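You operate a simulated robot arm through the tools that you are given. There is no shell and no other tool.

Carry out the task below with a simulated robot arm. There is one attempt and no reset: what you move stays moved.

## Task
Pack the taped orange coil in the small carton and shut its flaps.
Fine: all four flaps folded flat, short ones first; leave the other coils.

It is judged by the outcome, as a careful person would: the job done as asked, and still so three seconds after it is handed in. It fails if anything else is knocked over, pushed out of place, dropped, spilled or broken.

## Robot
A 6-joint arm with a two-finger gripper, fixed in place. Base frame: the origin is on the floor under the middle of its stand, x ahead of it, y to its left, z up. Units: cm, degrees, N and s.
It reaches about 129.8 cm from its shoulder. Its first joint turns from -149.0 to 149.0 degrees. Payload 1.57 kg.
The TCP is the grasp point between the finger pads, 2.1 cm short of the fingertips. In the tool frame z runs along the fingers and y along their closing line. The gripper opens to 7 cm; its body begins 5 cm behind the TCP.
Orientation is that of the tool frame in the base frame, as a unit quaternion [x, y, z, w]. With the fingers straight down and closing along the base's y, the tool's x points along the base's -x, its y along +y and its z along -z.

## Interface
- The arm moves only by the tool play_rows. Its argument "plan" is one flat list of numbers, 7 for each row, row after row: the shift along the base's x, y, z in units of 20 mm (1.0 is 20 mm), then the turn, a rotation vector about the base's x, y, z in units of 6 degrees (1.0 is 6 degrees), then the opening, from 0 (shut) to 1 (fully open). In form: [x, y, z, wx, wy, wz, gripper, x, y, z, wx, wy, wz, gripper, ...]. A call has 1 to 20 rows; each row shifts and turns the commanded pose from where the row before left it. A call with a number of a shift or a turn outside -1 to 1 is refused whole. Rows are played at 5 a second. More than 5 cm and 8.6 degrees between two rows, or a gripper value outside its range, and nothing of the call is played. Where a pose cannot be reached the arm comes as near as it can. A force on the tool above 90 N (or 10 N above the force at the start of the call, whichever is more), or a blocked arm, ends the call early, and 0.2 s more pass. Each finger travels about 6.48 cm/s and halts on what it meets, pressing with about 30 N; the grip force reading is that of the motor and also rises with nothing between the fingers. The clock runs only during rows and for 0.2 s after the last one: add rows that do not move to give the fingers time. The reply holds the time, the measured pose of the TCP, the force on the tool along the base axes, the opening and the grip force, in the units named above and with some noise, with the torque about the TCP (base axes, N m) and any sound that the robot's microphone picked up.
- Cameras (640 x 400 px; columns grow to the right, rows downward): "scene" is fixed at [22.01, -65, 157.28]; the picture's right is [0.66, -0.75, 0.00], its down [-0.48, -0.41, -0.78] and it looks along [0.59, 0.51, -0.63] (base axes); focal length 364 px, centre (320, 200). "wrist" rides on the gripper at [7.9, 0.4, -8.1] in the tool frame; the picture's right is [-0.05, 1.00, 0.00], its down [-0.67, -0.04, -0.74] and it looks along [-0.74, -0.04, 0.67] (tool axes); focal length 256 px, centre (320, 200). There is no depth. A picture from a camera that has moved, and an enlarged one, comes with that camera's place and axes in the base frame and with its lens.
- capture(camera): a new picture of that camera. It takes no simulated time.
- slide_trunk(by): slides the trunk up (or, below 0, down) by that many cm; the arm rides with it, the base frame stays. It gives what a move gives, with no picture.
- close_up(camera, box): a new picture of the part [left, top, right, bottom] of that camera's present view, enlarged. It takes no simulated time.
- finish_job(): hands the job in; it is judged then, once.

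Nothing tells you positions but the pictures and the camera data. Unless the task says otherwise, let go and move clear before handing in.

The tools are called after "Request:" by a JSON object that holds its "name" and its "arguments". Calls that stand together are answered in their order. play_rows: Moves the arm, as the interface text tells. Its arguments: {"type":"object","properties":{"plan":{"type":"array","items":{"type":"number"}}},"required":["plan"]} The other tools are called the same way: slide_trunk (by) moves the trunk up or down; capture (camera) takes a picture; close_up (camera, box) takes an enlarged picture of a part of a camera's view; finish_job () hands the job in.

At the start:

```text
time: 0.0
tool_pos: [65.22, -18.09, 111.03]
orientation: [0.0, 1.0, 0.001, 0.0]
wrist_force: [-0.3, -0.4, 0.1]
moment: [0.01, -0.03, 0.0]
width: 7.0
grasp_force: 0.0
trunk travel left (down, up): [-79.1, 17.9]
```

scene: 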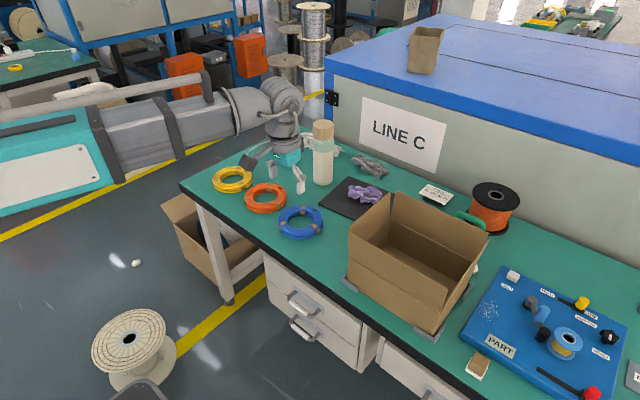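
wrist: 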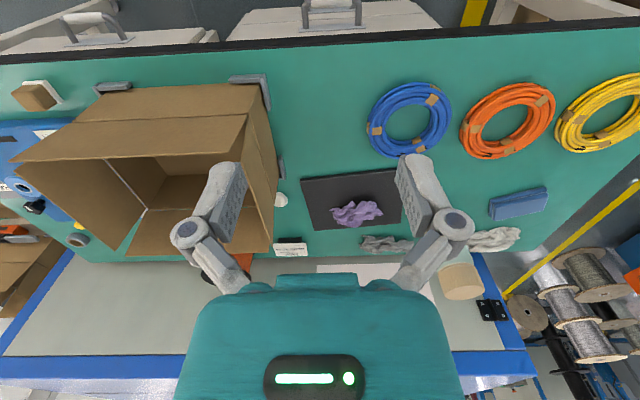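

I see three coils (yellow, orange, blue) on the green bench and an open carton on the bench with tall flaps, plus other small cartons around. I'll look closer before moving.

Request:
{"name": "close_up", "arguments": {"camera": "scene", "box": [200, 120, 360, 260]}}

Request:
{"name": "close_up", "arguments": {"camera": "scene", "box": [320, 170, 520, 350]}}

Request:
{"name": "close_up", "arguments": {"camera": "wrist", "box": [0, 40, 320, 290]}}

Request:
{"name": "close_up", "arguments": {"camera": "wrist", "box": [320, 50, 640, 270]}}

```text
2.86 times, centred on (280, 190) of scene
camera zoom: at [22.01, -65.0, 157.28], right [0.66, -0.75, 0.0], down [-0.48, -0.41, -0.78], along [0.59, 0.51, -0.63], focal length 1039 px, centre (434, 229)
```

zoom: 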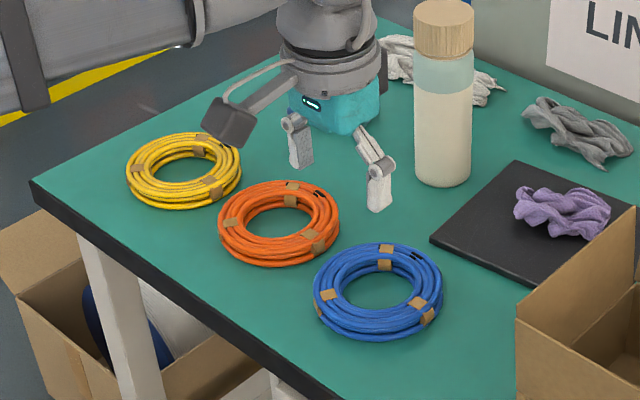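

```text
2.22 times, centred on (420, 260) of scene
camera zoom: at [22.01, -65.0, 157.28], right [0.66, -0.75, 0.0], down [-0.48, -0.41, -0.78], along [0.59, 0.51, -0.63], focal length 808 px, centre (98, 67)
```

zoom: 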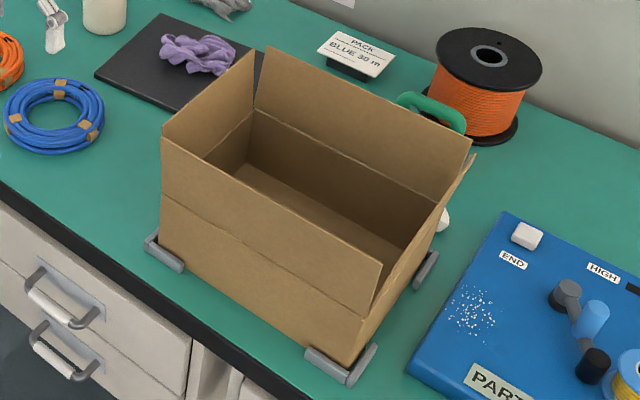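

```text
1.60 times, centred on (160, 165) of wrist
camera zoom: at [57.07, -17.69, 119.03], right [0.05, 1.0, 0.0], down [0.67, -0.04, 0.74], along [0.74, -0.04, -0.67], focal length 410 px, centre (576, 256)
```

zoom: 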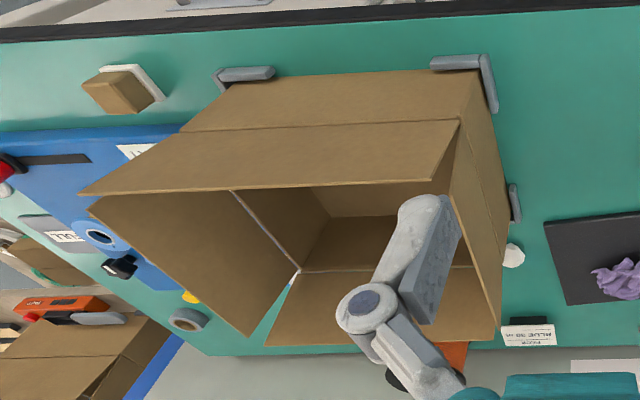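

```text
1.82 times, centred on (480, 160) of wrist
camera zoom: at [57.07, -17.69, 119.03], right [0.05, 1.0, 0.0], down [0.67, -0.04, 0.74], along [0.74, -0.04, -0.67], focal length 465 px, centre (29, 273)
```

zoom: 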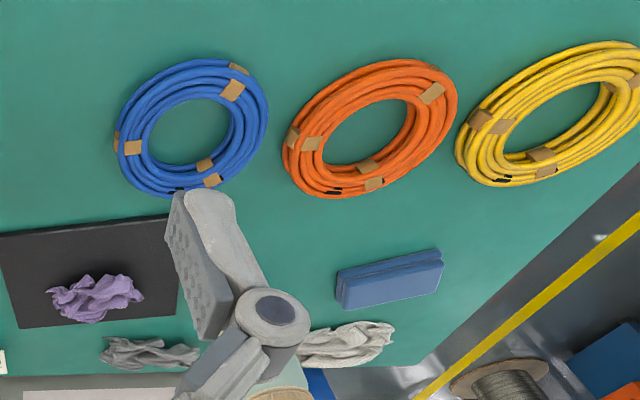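

Three taped coils (yellow, orange, blue) lie in a row on the bench; the open carton (about 25 × 18 cm) sits in grey corner stops on the bench at about x 84, y -42. There are other cartons around, so I'll check those and the rest of the scene before moving.

Request:
{"name": "close_up", "arguments": {"camera": "scene", "box": [370, 0, 500, 80]}}

Request:
{"name": "close_up", "arguments": {"camera": "scene", "box": [130, 170, 290, 320]}}

Request:
{"name": "close_up", "arguments": {"camera": "scene", "box": [440, 250, 640, 400]}}

Request:
{"name": "close_up", "arguments": {"camera": "wrist", "box": [0, 160, 200, 300]}}

Request:
{"name": "close_up", "arguments": {"camera": "scene", "box": [230, 170, 330, 245]}}

Request:
{"name": "close_up", "arguments": {"camera": "scene", "box": [400, 160, 540, 250]}}

```text
4.92 times, centred on (435, 40) of scene
camera zoom: at [22.01, -65.0, 157.28], right [0.66, -0.75, 0.0], down [-0.48, -0.41, -0.78], along [0.59, 0.51, -0.63], focal length 1791 px, centre (-246, 988)
```

zoom: 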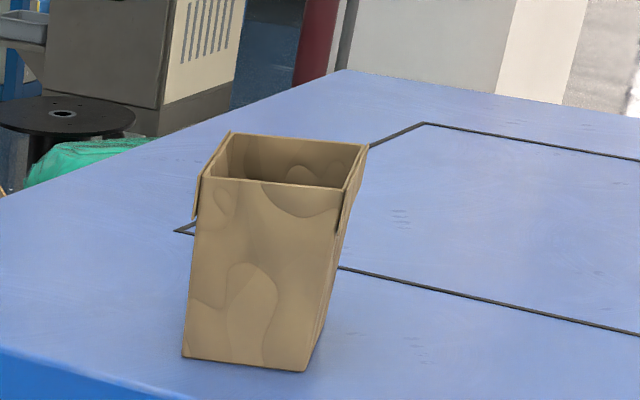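

```text
2.67 times, centred on (210, 245) of scene
camera zoom: at [22.01, -65.0, 157.28], right [0.66, -0.75, 0.0], down [-0.48, -0.41, -0.78], along [0.59, 0.51, -0.63], focal length 970 px, centre (613, 80)
```

zoom: 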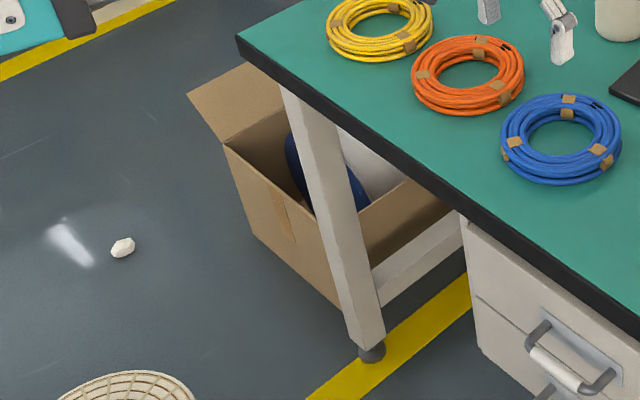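

```text
2.67 times, centred on (540, 325) of scene
camera zoom: at [22.01, -65.0, 157.28], right [0.66, -0.75, 0.0], down [-0.48, -0.41, -0.78], along [0.59, 0.51, -0.63], focal length 970 px, centre (-267, -133)
```

zoom: 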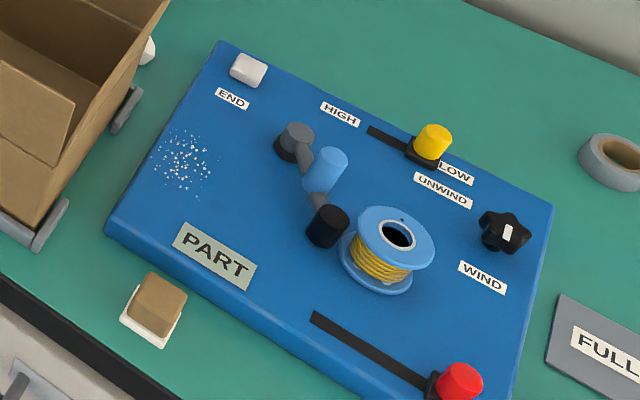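

```text
2.86 times, centred on (100, 230) of wrist
camera zoom: at [57.07, -17.69, 119.03], right [0.05, 1.0, 0.0], down [0.67, -0.04, 0.74], along [0.74, -0.04, -0.67], focal length 731 px, centre (949, 114)
```

zoom: 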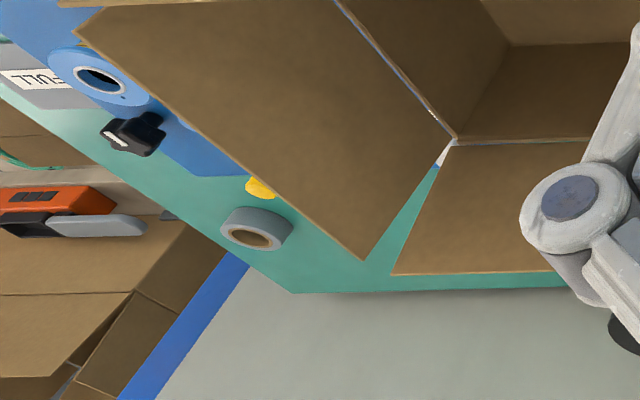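

```text
5.33 times, centred on (280, 208) of scene
camera zoom: at [22.01, -65.0, 157.28], right [0.66, -0.75, 0.0], down [-0.48, -0.41, -0.78], along [0.59, 0.51, -0.63], focal length 1940 px, centre (533, 160)
```

zoom: 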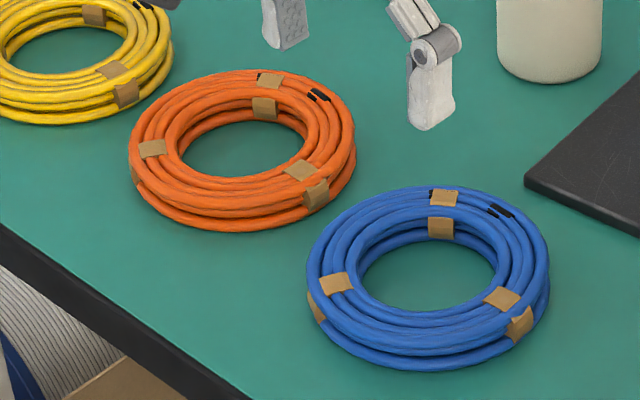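

```text
4.44 times, centred on (470, 205) of scene
camera zoom: at [22.01, -65.0, 157.28], right [0.66, -0.75, 0.0], down [-0.48, -0.41, -0.78], along [0.59, 0.51, -0.63], focal length 1617 px, centre (-347, 178)
```

zoom: 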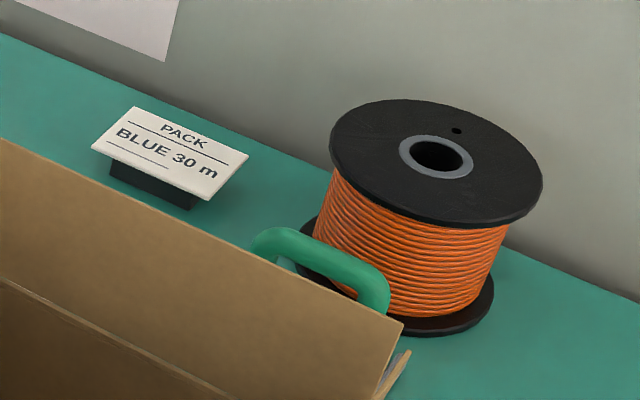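

The card says "PACK BLUE 30 m", but the task asks for the orange coil, so I'll go with orange. The bench looks to be about z 79–80. I'll move the wrist camera up and over to look into the carton and measure it.

Request:
{"name": "play_rows", "arguments": {"plan": [-0.5, -1, 0.5, 0, 0, 0, 1, -0.5, -1, 0.5, 0, 0, 0, 1, -0.5, -1, 0.5, 0, 0, 0, 1, -0.5, -1, 0.5, 0, 0, 0, 1, -0.5, -1, 0.5, 0, 0, 0, 1, -0.5, -1, 0.5, 0, 0, 0, 1, -0.5, -1, 0.5, 0, 0, 0, 1, -0.5, -1, 0.5, 0, 0, 0, 1, -0.5, -1, 0, 0, 0, 0, 1, -0.5, -1, 0, 0, 0, 0, 1, -0.5, -1, 0, 0, 0, 0, 1, -0.5, -1, 0, 0, 0, 0, 1]}}

Request:
{"name": "capture", "arguments": {"camera": "wrist"}}

Request:
{"name": "capture", "arguments": {"camera": "scene"}}

```text
time: 2.6
tool_pos: [53.22, -42.01, 110.86]
orientation: [0.0, 1.0, 0.0, 0.0]
wrist_force: [0.6, -0.6, 0.5]
moment: [0.01, -0.04, 0.01]
width: 7.0
grasp_force: 0.1
out of reach, approached as far as the arm can: row 1, 2, 3, 4, 5, 6, 7, 8
trunk travel left (down, up): [-79.1, 17.9]
```

```text
taken
camera wrist: at [45.1, -41.78, 119.03], right [0.05, 1.0, 0.0], down [0.67, -0.04, 0.74], along [0.74, -0.04, -0.67], focal length 256 px, centre (320, 200)
```

wrist: 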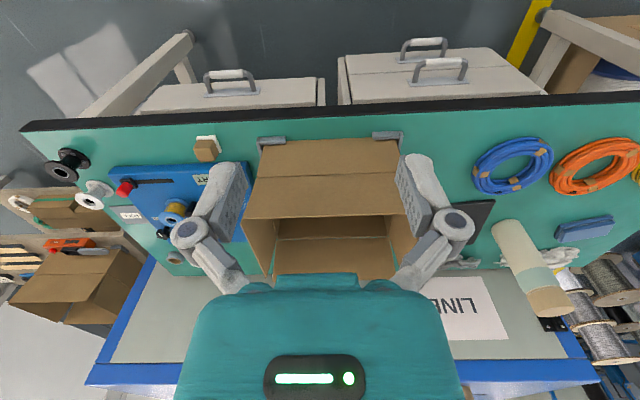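

```text
taken
```

scene: 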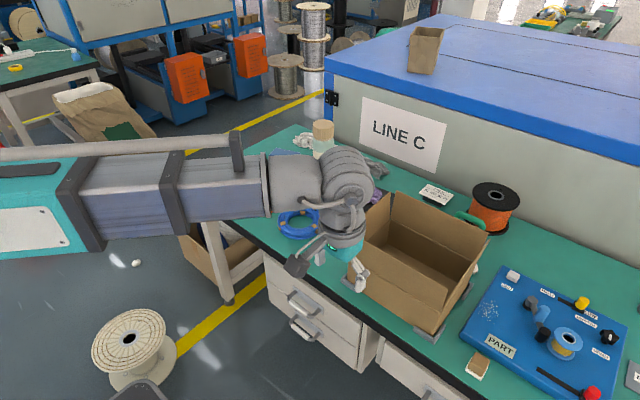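

Request:
{"name": "close_up", "arguments": {"camera": "wrist", "box": [225, 115, 425, 240]}}

Request:
{"name": "close_up", "arguments": {"camera": "wrist", "box": [440, 90, 640, 215]}}

Request:
{"name": "close_up", "arguments": {"camera": "scene", "box": [320, 170, 500, 345]}}

```text
3.20 times, centred on (325, 178) of wrist
camera zoom: at [45.1, -41.78, 119.03], right [0.05, 1.0, 0.0], down [0.67, -0.04, 0.74], along [0.74, -0.04, -0.67], focal length 819 px, centre (304, 272)
```

zoom: 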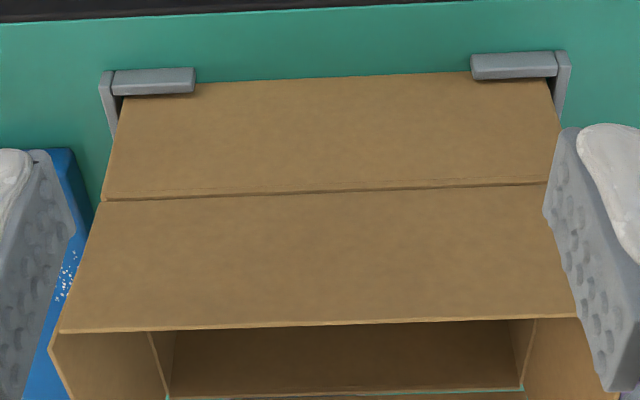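

```text
3.20 times, centred on (540, 152) of wrist
camera zoom: at [45.1, -41.78, 119.03], right [0.05, 1.0, 0.0], down [0.67, -0.04, 0.74], along [0.74, -0.04, -0.67], focal length 819 px, centre (-384, 352)
```

zoom: 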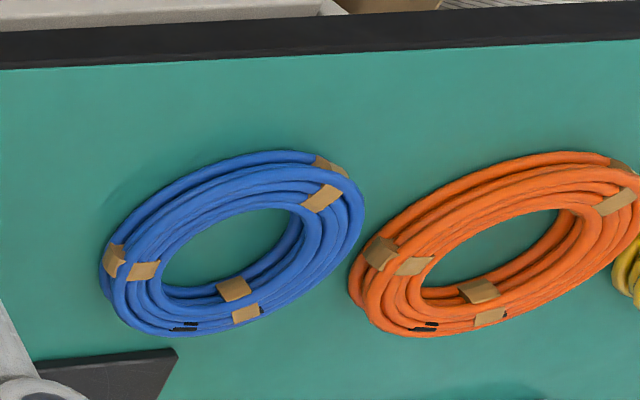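

```text
2.29 times, centred on (410, 258) of scene
camera zoom: at [22.01, -65.0, 157.28], right [0.66, -0.75, 0.0], down [-0.48, -0.41, -0.78], along [0.59, 0.51, -0.63], focal length 832 px, centre (114, 69)
```

zoom: 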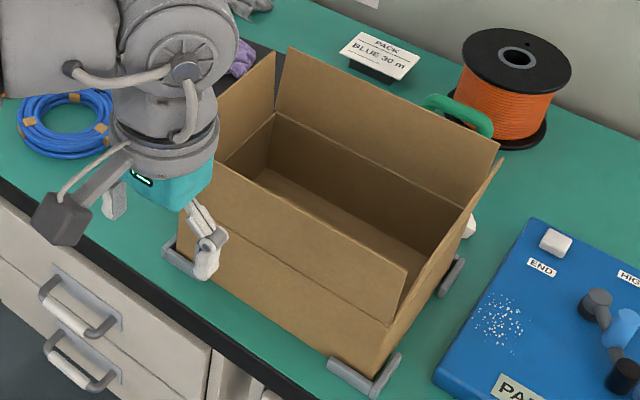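

The bench is around z 78–79, the carton runs roughly x 74–93 and y -54 to -29, and the orange coil is near (82, 12). I'll move over the coil while turning the gripper so its camera will fit inside the carton later.

Request:
{"name": "play_rows", "arguments": {"plan": [0.5, 1, 0, 0, 0, 1, 1, 0.5, 1, 0, 0, 0, 1, 1, 0.5, 1, 0, 0, 0, 1, 1, 0.5, 1, 0, 0, 0, 1, 1, 0.5, 1, 0, 0, 0, 1, 1, 0.5, 1, 0, 0, 0, 1, 1, 0.5, 1, 0, 0, 0, 1, 1, 0.5, 1, 0, 0, 0, 1, 1, 0.5, 1, 0, 0, 0, 1, 1, 0.5, 1, 0, 0, 0, 1, 1, 0.5, 1, 0, 0, 0, 1, 1, 0.5, 1, 0, 0, 0, 1, 1]}}

Request:
{"name": "capture", "arguments": {"camera": "scene"}}

Request:
{"name": "capture", "arguments": {"camera": "wrist"}}

```text
time: 5.2
tool_pos: [65.22, -17.92, 110.96]
orientation: [-0.588, 0.809, 0.0, 0.0]
wrist_force: [0.0, 0.4, 0.1]
moment: [-0.03, 0.02, -0.02]
width: 7.0
grasp_force: 0.1
trunk travel left (down, up): [-79.1, 17.9]
```

```text
taken
```

scene: 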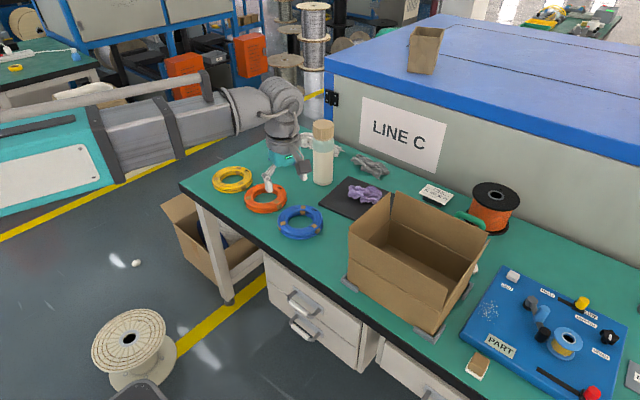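

```text
taken
camera wrist: at [62.15, -25.48, 119.03], right [-0.93, 0.36, 0.0], down [0.24, 0.62, 0.74], along [0.27, 0.7, -0.67], focal length 256 px, centre (320, 200)
```

wrist: 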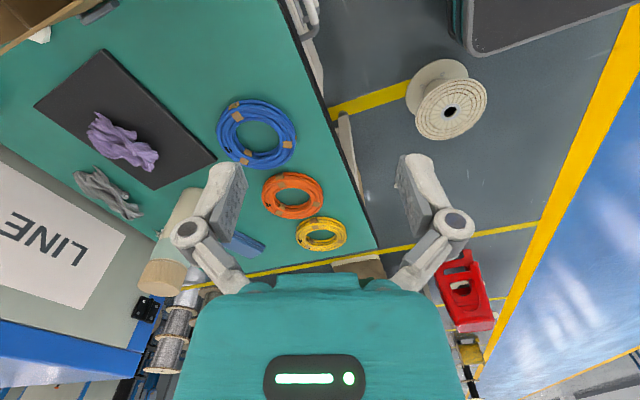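

Request:
{"name": "play_rows", "arguments": {"plan": [0.52, 1, 0, 0, 0, 0.8077, 1, 0.52, 1, 0, 0, 0, 0.8077, 1, 0.52, 1, 0, 0, 0, 0.8077, 1, 0.52, 1, 0, 0, 0, 0.8077, 1, 0.52, 1, 0, 0, 0, 0.8077, 1, 0.52, 1, 0, 0, 0, 0.8077, 1, 0.52, 1, 0, 0, 0, 0.8077, 1, 0.52, 1, 0, 0, 0, 0.8077, 1, 0.52, 1, 0, 0, 0, 0.8077, 1, 0.52, 1, 0, 0, 0, 0.8077, 1, 0.52, 1, 0, 0, 0, 0.8077, 1, 0.52, 1, 0, 0, 0, 0.8077, 1, 0.52, 1, 0, 0, 0, 0.8077, 1]}}

Request:
{"name": "capture", "arguments": {"camera": "scene"}}

Request:
{"name": "capture", "arguments": {"camera": "wrist"}}

```text
time: 8.0
tool_pos: [78.71, 8.1, 110.85]
orientation: [0.924, -0.382, 0.0, -0.001]
wrist_force: [0.5, 0.2, 0.3]
moment: [0.0, 0.02, 0.01]
width: 7.0
grasp_force: 0.1
trunk travel left (down, up): [-79.1, 17.9]
```

```text
taken
```

scene: 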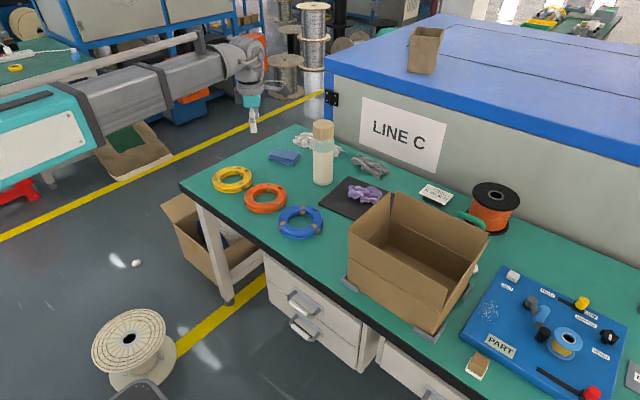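

```text
taken
camera wrist: at [83.95, 2.02, 119.02], right [-0.74, -0.67, 0.0], down [-0.45, 0.5, 0.74], along [-0.5, 0.55, -0.67], focal length 256 px, centre (320, 200)
```

wrist: 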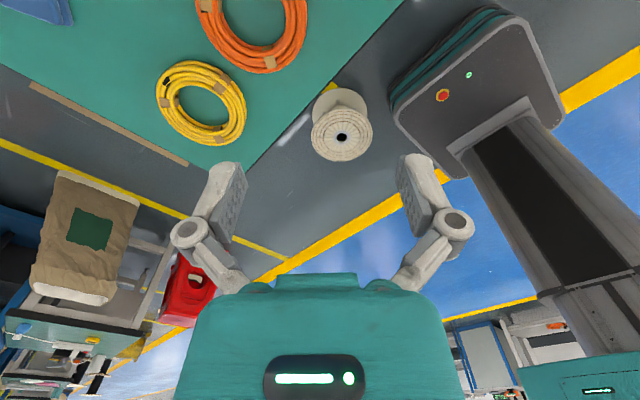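

Request:
{"name": "play_rows", "arguments": {"plan": [0, 0, -1, 0, 0, 0, 1, 0, 0, -1, 0, 0, 0, 1, 0, 0, -1, 0, 0, 0, 1, 0, 0, -1, 0, 0, 0, 1, 0, 0, -1, 0, 0, 0, 1, 0, 0, -1, 0, 0, 0, 1, 0, 0, -1, 0, 0, 0, 1]}}

Request:
{"name": "capture", "arguments": {"camera": "scene"}}

Request:
{"name": "capture", "arguments": {"camera": "wrist"}}

```text
time: 9.6
tool_pos: [78.8, 7.95, 110.85]
orientation: [0.924, -0.382, -0.001, -0.001]
wrist_force: [-0.1, -0.4, -0.2]
moment: [0.0, -0.02, 0.03]
width: 7.0
grasp_force: 0.0
out of reach, approached as far as the arm can: row 1, 2, 3, 4, 5, 6, 7
trunk travel left (down, up): [-79.1, 17.9]
```

```text
taken
```

scene: 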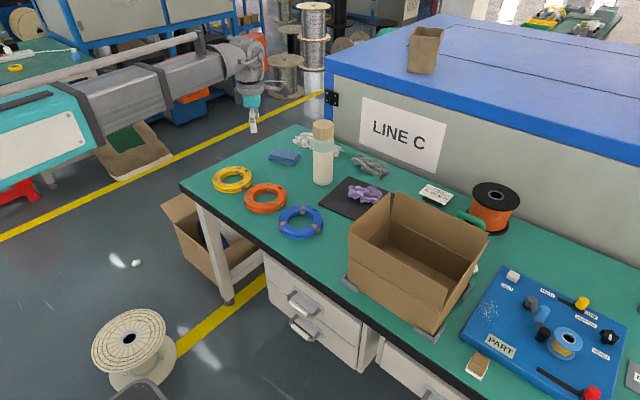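

```text
taken
camera wrist: at [83.91, 1.96, 119.03], right [-0.74, -0.67, 0.0], down [-0.45, 0.5, 0.74], along [-0.5, 0.55, -0.67], focal length 256 px, centre (320, 200)
```

wrist: 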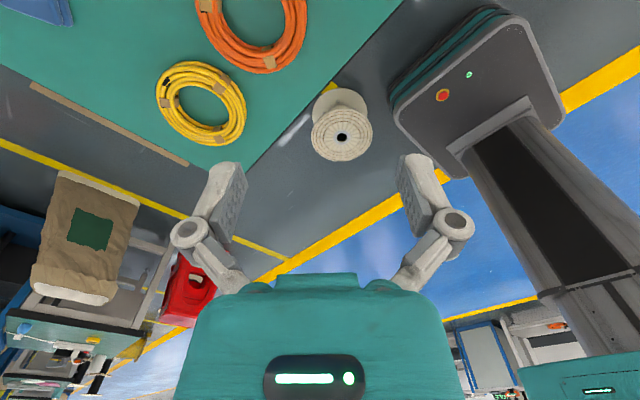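

The arm evidently can't change height itself; vertical motion must come from the trunk. I'll slide down part way and re-look.

Request:
{"name": "slide_trunk", "arguments": {"by": -12}}

Request:
{"name": "capture", "arguments": {"camera": "wrist"}}

Request:
{"name": "capture", "arguments": {"camera": "scene"}}

```text
time: 11.1
tool_pos: [78.64, 7.99, 98.92]
orientation: [0.924, -0.382, 0.001, 0.001]
wrist_force: [-0.7, -0.5, -0.2]
moment: [-0.04, 0.01, 0.0]
width: 6.96
grasp_force: 0.0
trunk travel left (down, up): [-67.1, 29.9]
```

```text
taken
camera wrist: at [83.9, 1.96, 107.04], right [-0.74, -0.67, 0.0], down [-0.45, 0.5, 0.74], along [-0.5, 0.55, -0.67], focal length 256 px, centre (320, 200)
```

wrist: 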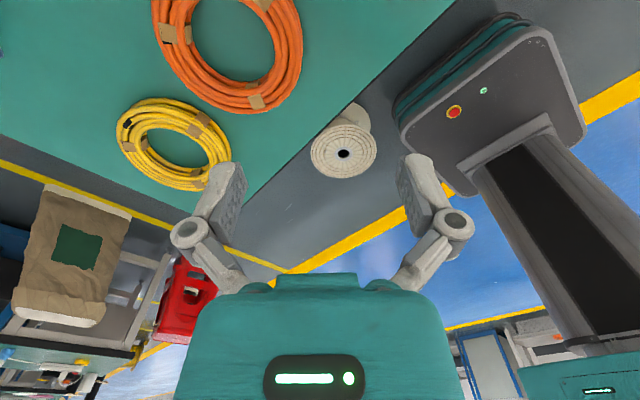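

```text
taken
```

scene: 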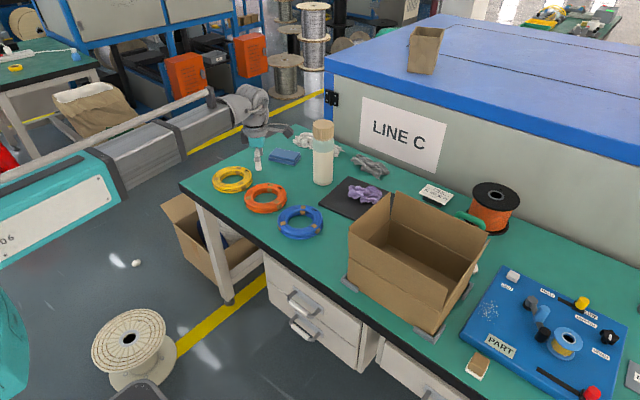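

Request:
{"name": "play_rows", "arguments": {"plan": [0.5, -1, 0, 0, 0, 0, 1, 0.5, -1, 0, 0, 0, 0, 1, 0.5, -1, 0, 0, 0, 0, 1, 0.5, -1, 0, 0, 0, 0, 1, 0.5, -1, 0, 0, 0, 0, 1]}}

Request:
{"name": "capture", "arguments": {"camera": "wrist"}}

Request:
{"name": "close_up", "arguments": {"camera": "wrist", "box": [100, 0, 420, 200]}}

```text
time: 12.3
tool_pos: [83.58, -2.15, 98.9]
orientation: [0.924, -0.382, 0.0, -0.001]
wrist_force: [-0.1, 1.0, 0.5]
moment: [0.0, -0.03, -0.03]
width: 7.0
grasp_force: 0.0
trunk travel left (down, up): [-67.1, 29.9]
```

```text
taken
camera wrist: at [88.91, -8.08, 107.02], right [-0.74, -0.67, 0.0], down [-0.45, 0.5, 0.75], along [-0.5, 0.55, -0.67], focal length 256 px, centre (320, 200)
```

wrist: 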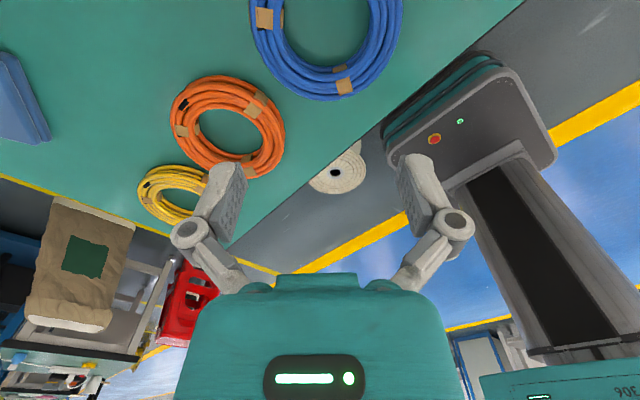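

```text
2.00 times, centred on (260, 100) of wrist
camera zoom: at [88.91, -8.08, 107.02], right [-0.74, -0.67, 0.0], down [-0.45, 0.5, 0.75], along [-0.5, 0.55, -0.67], focal length 512 px, centre (440, 400)
```

zoom: 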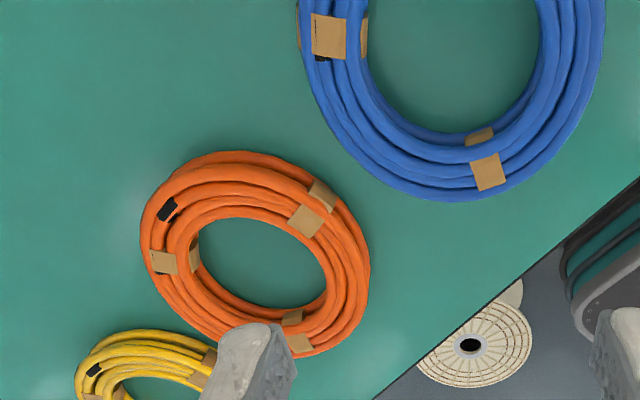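

Request:
{"name": "play_rows", "arguments": {"plan": [-0.236, 0.882, 0, 0, 0, 0, 1, -0.236, 0.882, 0, 0, 0, 0, 1, -0.236, 0.882, 0, 0, 0, 0, 1, -0.236, 0.882, 0, 0, 0, 0, 1, -0.236, 0.882, 0, 0, 0, 0, 1, -0.236, 0.882, 0, 0, 0, 0, 1, -0.236, 0.882, 0, 0, 0, 0, 1]}}

Request:
{"name": "slide_trunk", "arguments": {"by": -8}}

Request:
{"name": "capture", "arguments": {"camera": "wrist"}}

Request:
{"name": "capture", "arguments": {"camera": "scene"}}

```text
time: 13.9
tool_pos: [80.35, 10.43, 98.98]
orientation: [0.924, -0.383, -0.001, 0.0]
wrist_force: [0.4, 0.3, -0.4]
moment: [0.01, 0.01, 0.06]
width: 6.99
grasp_force: 0.1
trunk travel left (down, up): [-67.1, 29.9]
```

```text
time: 15.1
tool_pos: [80.4, 10.3, 90.93]
orientation: [0.924, -0.383, 0.0, 0.0]
wrist_force: [0.4, 0.3, -1.0]
moment: [-0.01, -0.02, 0.01]
width: 6.99
grasp_force: 0.1
trunk travel left (down, up): [-59.1, 37.9]
```

```text
taken
camera wrist: at [85.63, 4.26, 99.03], right [-0.74, -0.67, 0.0], down [-0.45, 0.5, 0.74], along [-0.5, 0.55, -0.67], focal length 256 px, centre (320, 200)
```

wrist: 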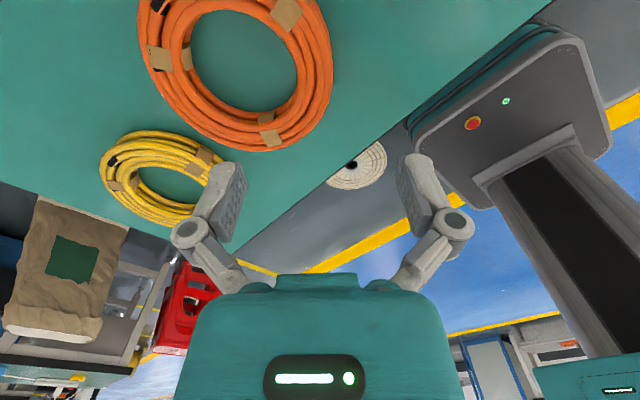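

```text
taken
```

scene: 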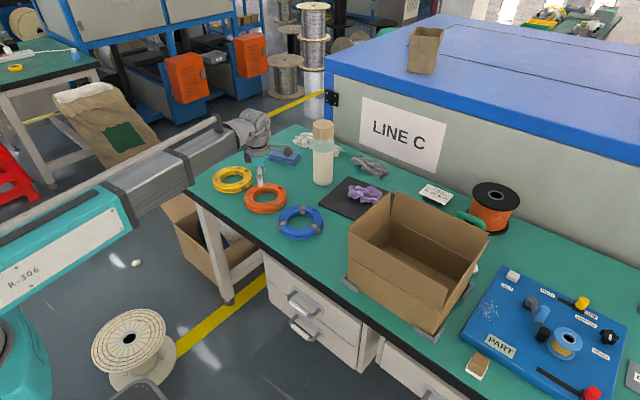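

Combining several wrist views, the coil centre is at about (84.6, 14.5), with its mid-height near z 76.5 and the bench near z 75. The gripper is lined up on the coil's near-right side, so I'll nudge it and lower in steps.

Request:
{"name": "play_rows", "arguments": {"plan": [0.11, 0.1, 0, 0, 0, 0, 1]}}

Request:
{"name": "slide_trunk", "arguments": {"by": -9}}

Request:
{"name": "capture", "arguments": {"camera": "wrist"}}

Request:
{"name": "close_up", "arguments": {"camera": "scene", "box": [200, 120, 340, 250]}}

```text
time: 15.5
tool_pos: [80.69, 10.35, 91.0]
orientation: [0.924, -0.383, 0.0, 0.0]
wrist_force: [-0.6, -0.2, 0.3]
moment: [-0.01, -0.03, 0.03]
width: 7.03
grasp_force: 0.0
trunk travel left (down, up): [-59.1, 37.9]
```

```text
time: 16.7
tool_pos: [80.68, 10.46, 82.0]
orientation: [0.924, -0.383, 0.0, 0.0]
wrist_force: [0.1, 0.6, 0.4]
moment: [-0.01, 0.01, 0.01]
width: 7.01
grasp_force: 0.2
trunk travel left (down, up): [-50.1, 46.9]
```

```text
taken
camera wrist: at [85.84, 4.44, 90.03], right [-0.74, -0.67, 0.0], down [-0.45, 0.5, 0.74], along [-0.5, 0.55, -0.67], focal length 256 px, centre (320, 200)
```

wrist: 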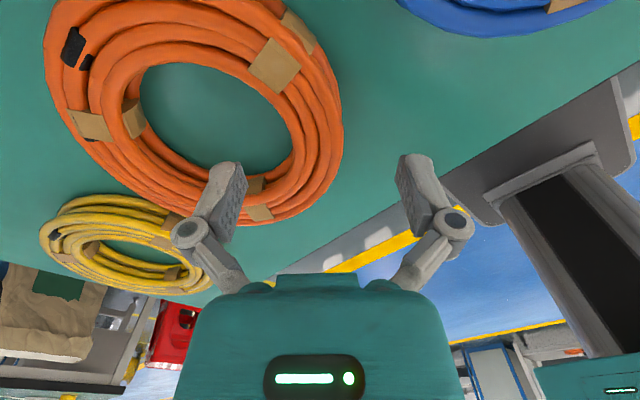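

```text
3.08 times, centred on (270, 185) of scene
camera zoom: at [22.01, -65.0, 157.28], right [0.66, -0.75, 0.0], down [-0.48, -0.41, -0.78], along [0.59, 0.51, -0.63], focal length 1119 px, centre (474, 246)
```

zoom: 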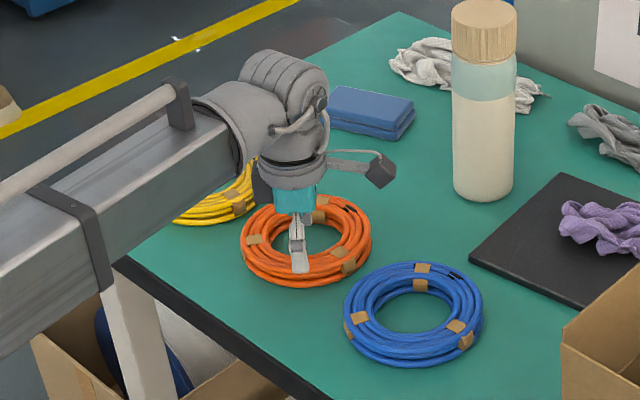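

Request:
{"name": "slide_trunk", "arguments": {"by": -3.5}}

Request:
{"name": "close_up", "arguments": {"camera": "scene", "box": [230, 160, 310, 220]}}

Request:
{"name": "capture", "arguments": {"camera": "wrist"}}

```text
time: 17.5
tool_pos: [80.66, 10.42, 78.47]
orientation: [0.924, -0.382, 0.0, -0.001]
wrist_force: [0.4, -0.1, -0.2]
moment: [-0.02, 0.01, 0.04]
width: 7.01
grasp_force: 0.1
trunk travel left (down, up): [-46.6, 50.4]
```

```text
6.67 times, centred on (270, 190) of scene
camera zoom: at [22.01, -65.0, 157.28], right [0.66, -0.75, 0.0], down [-0.48, -0.41, -0.78], along [0.59, 0.51, -0.63], focal length 2425 px, centre (653, 267)
```

zoom: 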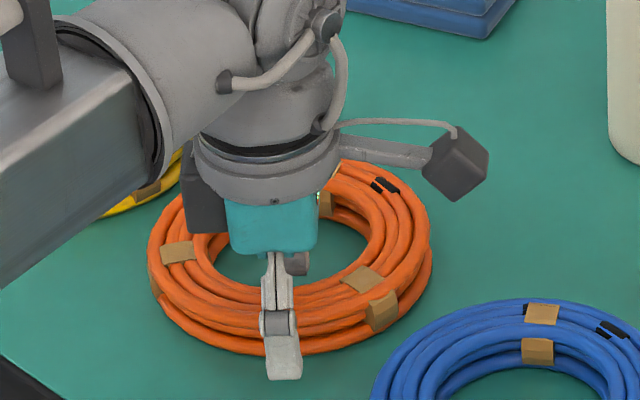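

```text
taken
camera wrist: at [85.84, 4.44, 86.53], right [-0.74, -0.67, 0.0], down [-0.45, 0.5, 0.74], along [-0.5, 0.55, -0.67], focal length 256 px, centre (320, 200)
```

wrist: 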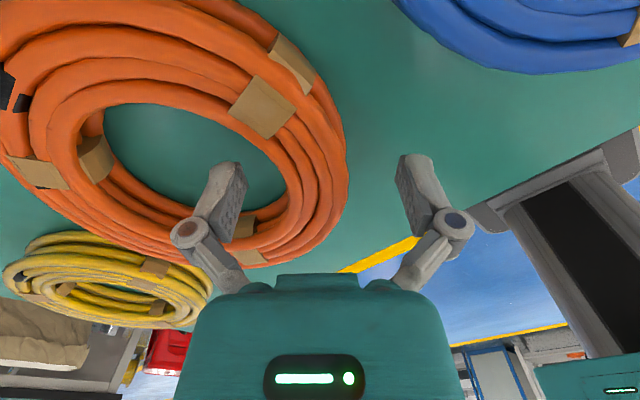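

Request:
{"name": "slide_trunk", "arguments": {"by": -0.6}}

Request:
{"name": "slide_trunk", "arguments": {"by": -0.5}}

Request:
{"name": "close_up", "arguments": {"camera": "scene", "box": [230, 160, 310, 220]}}

```text
time: 18.1
tool_pos: [80.56, 10.46, 77.82]
orientation: [0.924, -0.382, 0.0, 0.001]
wrist_force: [0.2, -0.3, 0.3]
moment: [-0.03, 0.06, 0.0]
width: 7.0
grasp_force: 0.1
trunk travel left (down, up): [-46.0, 51.0]
```

```text
time: 18.6
tool_pos: [80.62, 10.45, 77.27]
orientation: [0.924, -0.382, 0.0, -0.001]
wrist_force: [-0.1, -0.9, 0.9]
moment: [0.03, 0.0, 0.0]
width: 7.01
grasp_force: 0.1
trunk travel left (down, up): [-45.5, 51.5]
```

```text
6.67 times, centred on (270, 190) of scene
camera zoom: at [22.01, -65.0, 157.28], right [0.66, -0.75, 0.0], down [-0.48, -0.41, -0.78], along [0.59, 0.51, -0.63], focal length 2425 px, centre (653, 267)
```

zoom: 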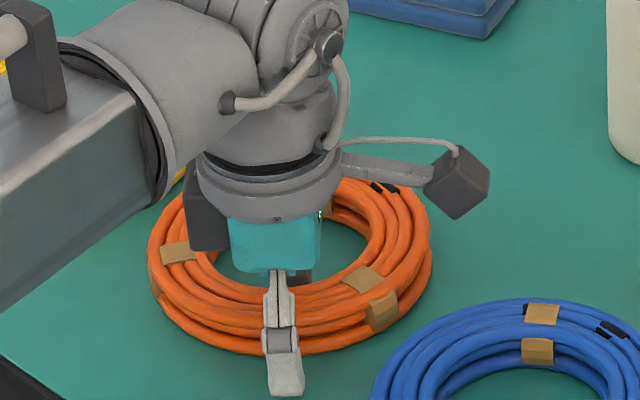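

Request:
{"name": "slide_trunk", "arguments": {"by": -0.3}}

Request:
{"name": "capture", "arguments": {"camera": "wrist"}}

```text
time: 19.1
tool_pos: [80.6, 10.34, 77.02]
orientation: [0.924, -0.382, 0.0, 0.0]
wrist_force: [0.1, -0.7, -0.5]
moment: [-0.01, 0.02, -0.01]
width: 6.98
grasp_force: 0.1
trunk travel left (down, up): [-45.2, 51.8]
```

```text
taken
camera wrist: at [85.85, 4.44, 85.13], right [-0.74, -0.67, 0.0], down [-0.45, 0.5, 0.74], along [-0.5, 0.55, -0.67], focal length 256 px, centre (320, 200)
```

wrist: 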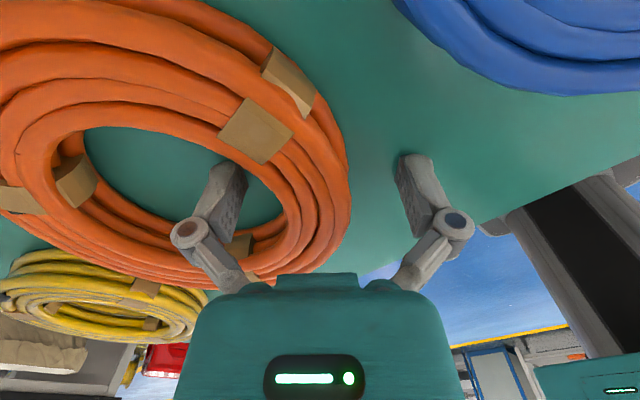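

Tips are just above the bench, straddling the ring with one finger in the hole. Closing the gripper.

Request:
{"name": "play_rows", "arguments": {"plan": [0, 0, 0, 0, 0, 0, 0.6, 0, 0, 0, 0, 0, 0, 0.4, 0, 0, 0, 0, 0, 0, 0, 0, 0, 0, 0, 0, 0, 0, 0, 0, 0, 0, 0, 0, 0]}}

Request:
{"name": "capture", "arguments": {"camera": "wrist"}}

```text
time: 20.3
tool_pos: [80.44, 10.36, 77.44]
orientation: [0.924, -0.383, 0.002, -0.001]
wrist_force: [5.8, -15.2, 60.0]
moment: [-1.05, 0.97, 0.44]
width: 5.67
grasp_force: 32.3
trunk travel left (down, up): [-45.2, 51.8]
```

```text
taken
camera wrist: at [85.55, 4.25, 85.56], right [-0.74, -0.67, 0.0], down [-0.45, 0.5, 0.74], along [-0.5, 0.55, -0.67], focal length 256 px, centre (320, 200)
```

wrist: 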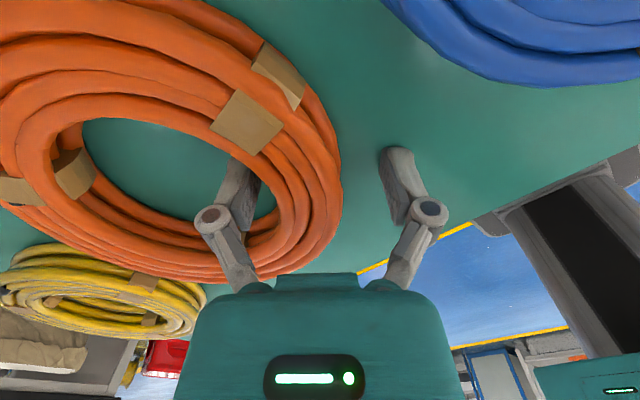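

The fingers dip as they close and are now pressing on the bench (60 N up), not on the coil. I'll raise the trunk slightly to relieve that.

Request:
{"name": "slide_trunk", "arguments": {"by": 0.8}}

Request:
{"name": "capture", "arguments": {"camera": "wrist"}}

```text
time: 20.9
tool_pos: [80.38, 10.53, 77.93]
orientation: [0.924, -0.383, -0.001, -0.001]
wrist_force: [-10.0, 0.4, 24.7]
moment: [-0.21, 0.53, -0.06]
width: 2.88
grasp_force: 30.0
trunk travel left (down, up): [-46.0, 51.0]
```

```text
taken
camera wrist: at [85.57, 4.53, 86.09], right [-0.74, -0.67, 0.0], down [-0.45, 0.49, 0.75], along [-0.5, 0.56, -0.67], focal length 256 px, centre (320, 200)
```

wrist: 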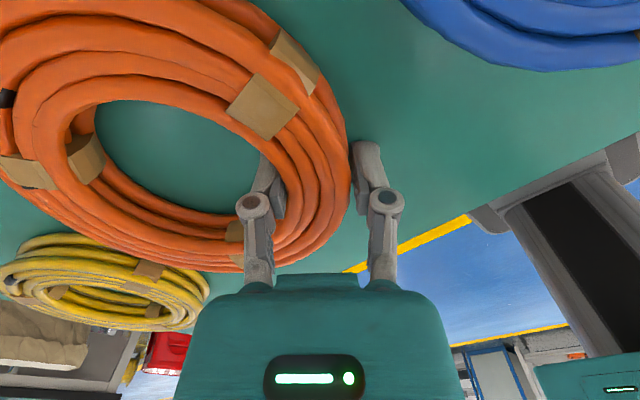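

Request:
{"name": "slide_trunk", "arguments": {"by": 0.4}}

Request:
{"name": "play_rows", "arguments": {"plan": [0, 0, 0, 0, 0, 0, 0, 0, 0, 0, 0, 0, 0, 0]}}

Request:
{"name": "capture", "arguments": {"camera": "wrist"}}

Request:
{"name": "close_up", "arguments": {"camera": "scene", "box": [210, 150, 310, 225]}}

```text
time: 21.4
tool_pos: [80.69, 10.49, 78.22]
orientation: [0.924, -0.382, 0.0, 0.002]
wrist_force: [0.0, 0.0, 0.3]
moment: [-0.06, 0.06, 0.02]
width: 2.88
grasp_force: 29.9
trunk travel left (down, up): [-46.4, 50.6]
```

```text
time: 22.0
tool_pos: [80.6, 10.44, 78.22]
orientation: [0.924, -0.383, 0.0, 0.0]
wrist_force: [-0.2, -0.2, -0.7]
moment: [-0.02, 0.07, 0.01]
width: 2.88
grasp_force: 30.6
trunk travel left (down, up): [-46.4, 50.6]
```

```text
taken
camera wrist: at [85.86, 4.44, 86.31], right [-0.74, -0.67, 0.0], down [-0.45, 0.5, 0.74], along [-0.5, 0.55, -0.67], focal length 256 px, centre (320, 200)
```

wrist: 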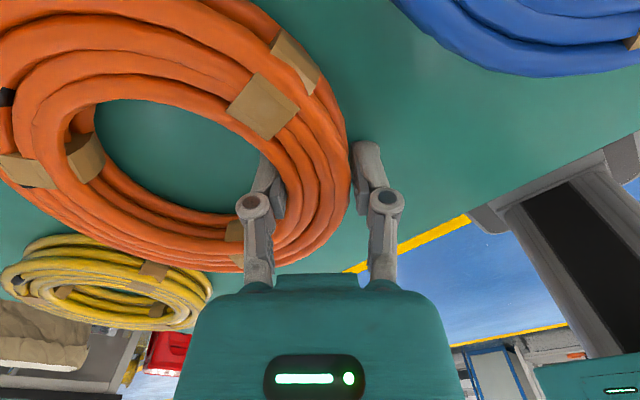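

```text
5.33 times, centred on (260, 188) of scene
camera zoom: at [22.01, -65.0, 157.28], right [0.66, -0.75, 0.0], down [-0.48, -0.41, -0.78], along [0.59, 0.51, -0.63], focal length 1940 px, centre (640, 267)
```

zoom: 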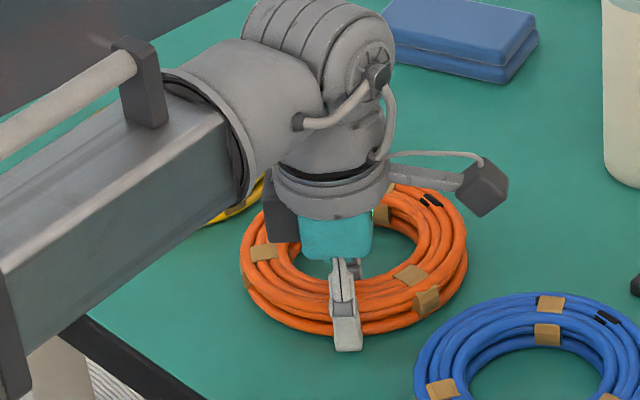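

The ring is now held (2.88 cm width, 30 N) with no bench contact. I'll lift a little and check the hold.

Request:
{"name": "slide_trunk", "arguments": {"by": 3}}

Request:
{"name": "capture", "arguments": {"camera": "wrist"}}

Request:
{"name": "close_up", "arguments": {"camera": "scene", "box": [210, 150, 310, 225]}}

```text
time: 22.8
tool_pos: [80.55, 10.43, 81.22]
orientation: [0.924, -0.382, 0.0, 0.0]
wrist_force: [0.8, 0.6, 0.2]
moment: [0.04, -0.02, -0.01]
width: 0.01
grasp_force: 28.2
trunk travel left (down, up): [-49.4, 47.6]
```

```text
taken
camera wrist: at [85.86, 4.45, 89.33], right [-0.74, -0.67, 0.0], down [-0.45, 0.5, 0.74], along [-0.5, 0.55, -0.67], focal length 256 px, centre (320, 200)
```

wrist: 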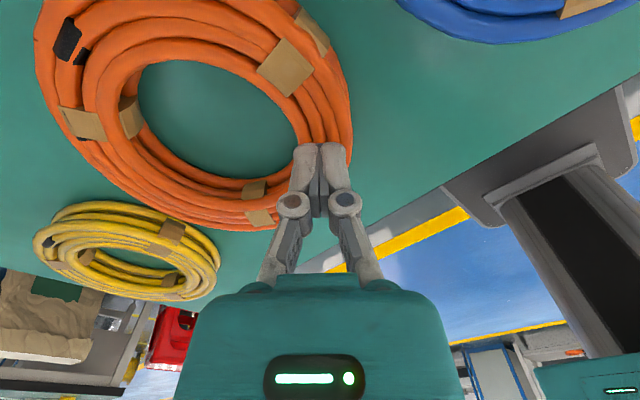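

```text
5.33 times, centred on (260, 188) of scene
camera zoom: at [22.01, -65.0, 157.28], right [0.66, -0.75, 0.0], down [-0.48, -0.41, -0.78], along [0.59, 0.51, -0.63], focal length 1940 px, centre (640, 267)
```

zoom: 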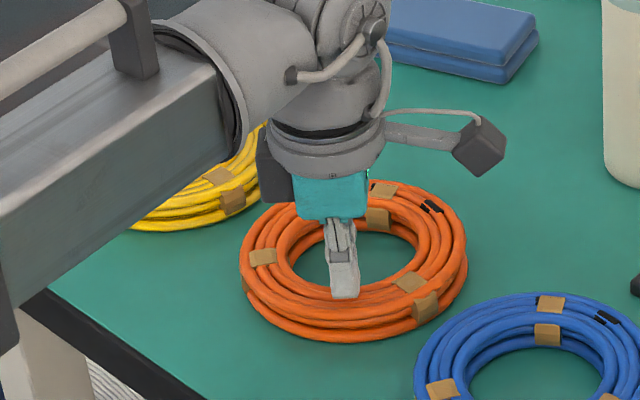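

The coil slipped out: the grip was too shallow, on the top of the ring. The coil is still in place. I'll rise, centre over the hole, and feel for the exact bench height there with closed fingers, so the next grip can be planned properly.

Request:
{"name": "slide_trunk", "arguments": {"by": 3}}

Request:
{"name": "play_rows", "arguments": {"plan": [0.725, 0.678, 0, 0, 0, 0, 0, 0.725, 0.678, 0, 0, 0, 0, 0, 0.725, 0.678, 0, 0, 0, 0, 0]}}

Request:
{"name": "capture", "arguments": {"camera": "wrist"}}

Request:
{"name": "close_up", "arguments": {"camera": "scene", "box": [210, 150, 310, 225]}}

```text
time: 23.5
tool_pos: [80.64, 10.44, 84.12]
orientation: [0.924, -0.382, -0.001, 0.0]
wrist_force: [-0.6, -0.6, -0.2]
moment: [0.03, -0.01, 0.01]
width: 0.0
grasp_force: 28.1
trunk travel left (down, up): [-52.4, 44.6]
```

```text
time: 24.3
tool_pos: [84.95, 14.47, 84.27]
orientation: [0.924, -0.382, 0.0, -0.001]
wrist_force: [0.1, 0.0, 0.0]
moment: [0.01, -0.01, -0.02]
width: 0.0
grasp_force: 28.6
trunk travel left (down, up): [-52.4, 44.6]
```

```text
taken
camera wrist: at [90.25, 8.52, 92.32], right [-0.74, -0.67, 0.0], down [-0.45, 0.5, 0.74], along [-0.5, 0.55, -0.67], focal length 256 px, centre (320, 200)
```

wrist: 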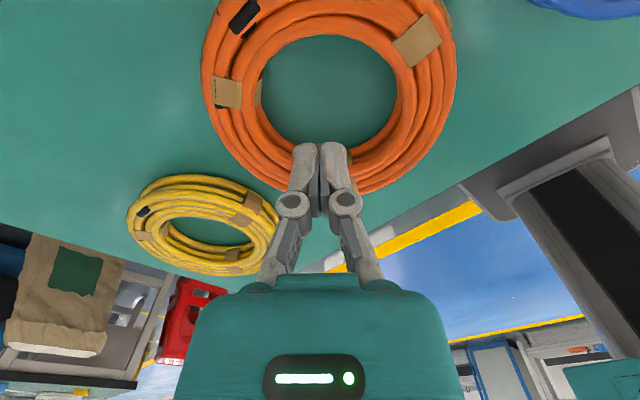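

```text
5.33 times, centred on (260, 188) of scene
camera zoom: at [22.01, -65.0, 157.28], right [0.66, -0.75, 0.0], down [-0.48, -0.41, -0.78], along [0.59, 0.51, -0.63], focal length 1940 px, centre (640, 267)
```

zoom: 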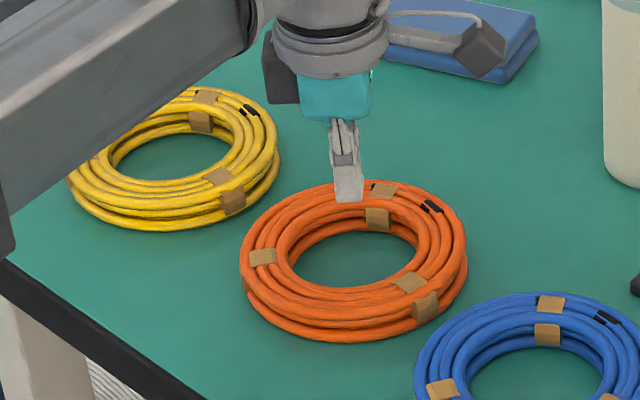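

Request:
{"name": "play_rows", "arguments": {"plan": [-0.17, -0.17, 0, 0, 0, 0, 0]}}

Request:
{"name": "slide_trunk", "arguments": {"by": -5.4}}

Request:
{"name": "capture", "arguments": {"camera": "wrist"}}

Request:
{"name": "close_up", "arguments": {"camera": "scene", "box": [210, 150, 310, 225]}}

```text
time: 24.7
tool_pos: [84.53, 14.1, 84.19]
orientation: [0.924, -0.382, 0.0, 0.0]
wrist_force: [-0.3, 0.0, 0.0]
moment: [-0.01, -0.01, 0.0]
width: 0.0
grasp_force: 29.0
trunk travel left (down, up): [-52.4, 44.6]
```

```text
time: 25.7
tool_pos: [84.63, 14.14, 78.86]
orientation: [0.924, -0.382, 0.0, 0.0]
wrist_force: [-0.3, 0.2, 1.1]
moment: [-0.01, 0.03, 0.01]
width: 0.0
grasp_force: 28.4
trunk travel left (down, up): [-47.0, 50.0]
```

```text
taken
camera wrist: at [89.87, 8.19, 86.93], right [-0.74, -0.67, 0.0], down [-0.45, 0.5, 0.74], along [-0.5, 0.55, -0.67], focal length 256 px, centre (320, 200)
```

wrist: 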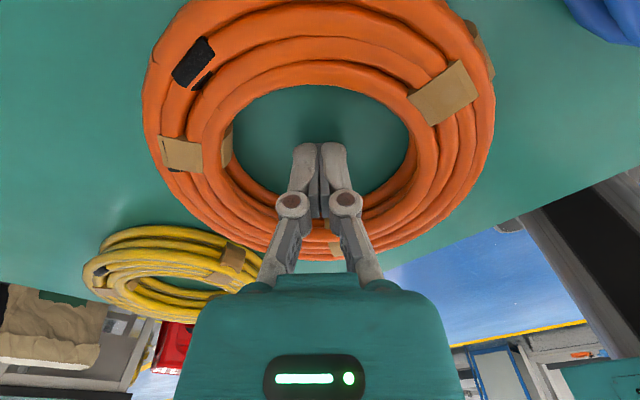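

```text
5.33 times, centred on (260, 188) of scene
camera zoom: at [22.01, -65.0, 157.28], right [0.66, -0.75, 0.0], down [-0.48, -0.41, -0.78], along [0.59, 0.51, -0.63], focal length 1940 px, centre (640, 267)
```

zoom: 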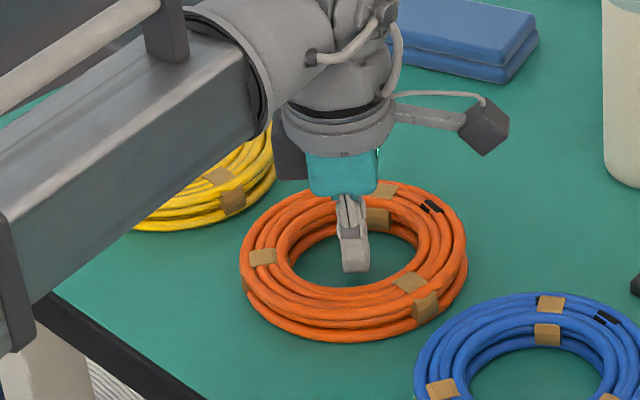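

Request:
{"name": "slide_trunk", "arguments": {"by": -0.4}}

Request:
{"name": "slide_trunk", "arguments": {"by": -0.3}}

Request:
{"name": "slide_trunk", "arguments": {"by": -0.3}}

```text
time: 26.2
tool_pos: [84.67, 14.17, 78.31]
orientation: [0.924, -0.382, -0.001, 0.0]
wrist_force: [-0.5, 0.8, 0.0]
moment: [-0.02, -0.02, 0.0]
width: 0.0
grasp_force: 29.0
trunk travel left (down, up): [-46.6, 50.4]
```

```text
time: 26.7
tool_pos: [84.64, 14.12, 78.11]
orientation: [0.924, -0.383, 0.0, 0.0]
wrist_force: [0.2, 0.1, 0.1]
moment: [-0.03, -0.02, 0.02]
width: 0.01
grasp_force: 28.4
trunk travel left (down, up): [-46.3, 50.7]
```

```text
time: 27.2
tool_pos: [84.64, 14.08, 77.92]
orientation: [0.924, -0.383, 0.001, 0.0]
wrist_force: [7.8, 0.2, 22.5]
moment: [0.06, -0.13, -0.02]
width: 0.01
grasp_force: 28.8
trunk travel left (down, up): [-46.0, 51.0]
```

Bench contact occurs with closed fingers at TCP 77.95, so the earlier grip was already at full depth, and the off-centre weight pulled the coil out. A balanced alternative is to expand the fingers inside the hole (about 8.6 cm across). I'll relieve contact, centre, and open inside the ring.

Request:
{"name": "slide_trunk", "arguments": {"by": 0.4}}

Request:
{"name": "play_rows", "arguments": {"plan": [-0.1, 0.11, 0, 0, 0, 0, 0, 0, 0, 0, 0, 0, 0, 0.3, 0, 0, 0, 0, 0, 0, 0.55, 0, 0, 0, 0, 0, 0, 0.65, 0, 0, 0, 0, 0, 0, 0.65]}}

Request:
{"name": "capture", "arguments": {"camera": "wrist"}}

Request:
{"name": "close_up", "arguments": {"camera": "scene", "box": [210, 150, 310, 225]}}

```text
time: 27.8
tool_pos: [84.57, 14.12, 78.14]
orientation: [0.924, -0.383, 0.001, 0.0]
wrist_force: [0.9, -0.3, -0.8]
moment: [-0.02, 0.01, -0.01]
width: 0.0
grasp_force: 28.0
trunk travel left (down, up): [-46.4, 50.6]
```

```text
time: 29.0
tool_pos: [84.44, 14.41, 78.25]
orientation: [0.924, -0.383, 0.001, 0.0]
wrist_force: [0.1, -0.7, -0.3]
moment: [0.0, -0.02, 0.01]
width: 4.58
grasp_force: 0.2
trunk travel left (down, up): [-46.4, 50.6]
```

```text
taken
camera wrist: at [89.7, 8.4, 86.33], right [-0.74, -0.67, 0.0], down [-0.45, 0.5, 0.74], along [-0.5, 0.55, -0.67], focal length 256 px, centre (320, 200)
```

wrist: 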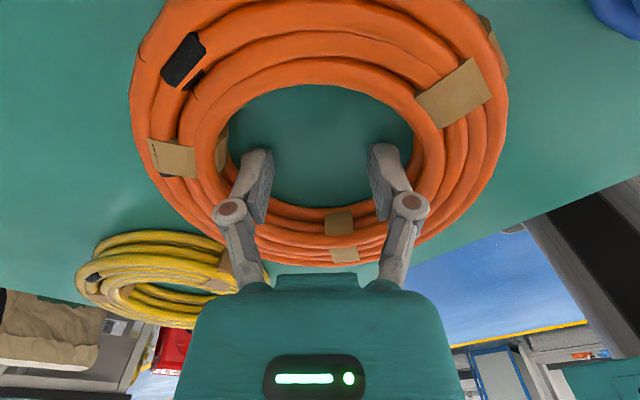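

```text
5.33 times, centred on (260, 188) of scene
camera zoom: at [22.01, -65.0, 157.28], right [0.66, -0.75, 0.0], down [-0.48, -0.41, -0.78], along [0.59, 0.51, -0.63], focal length 1940 px, centre (640, 267)
```

zoom: 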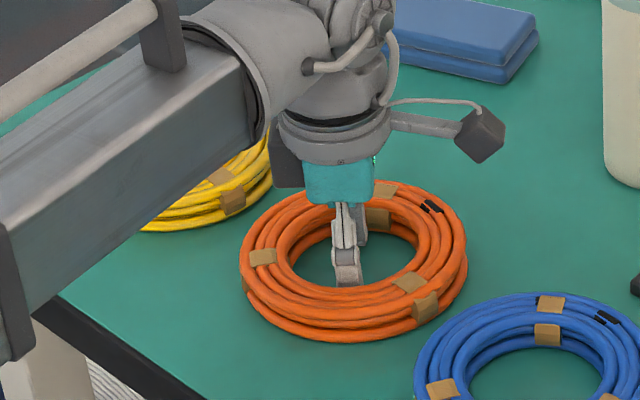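

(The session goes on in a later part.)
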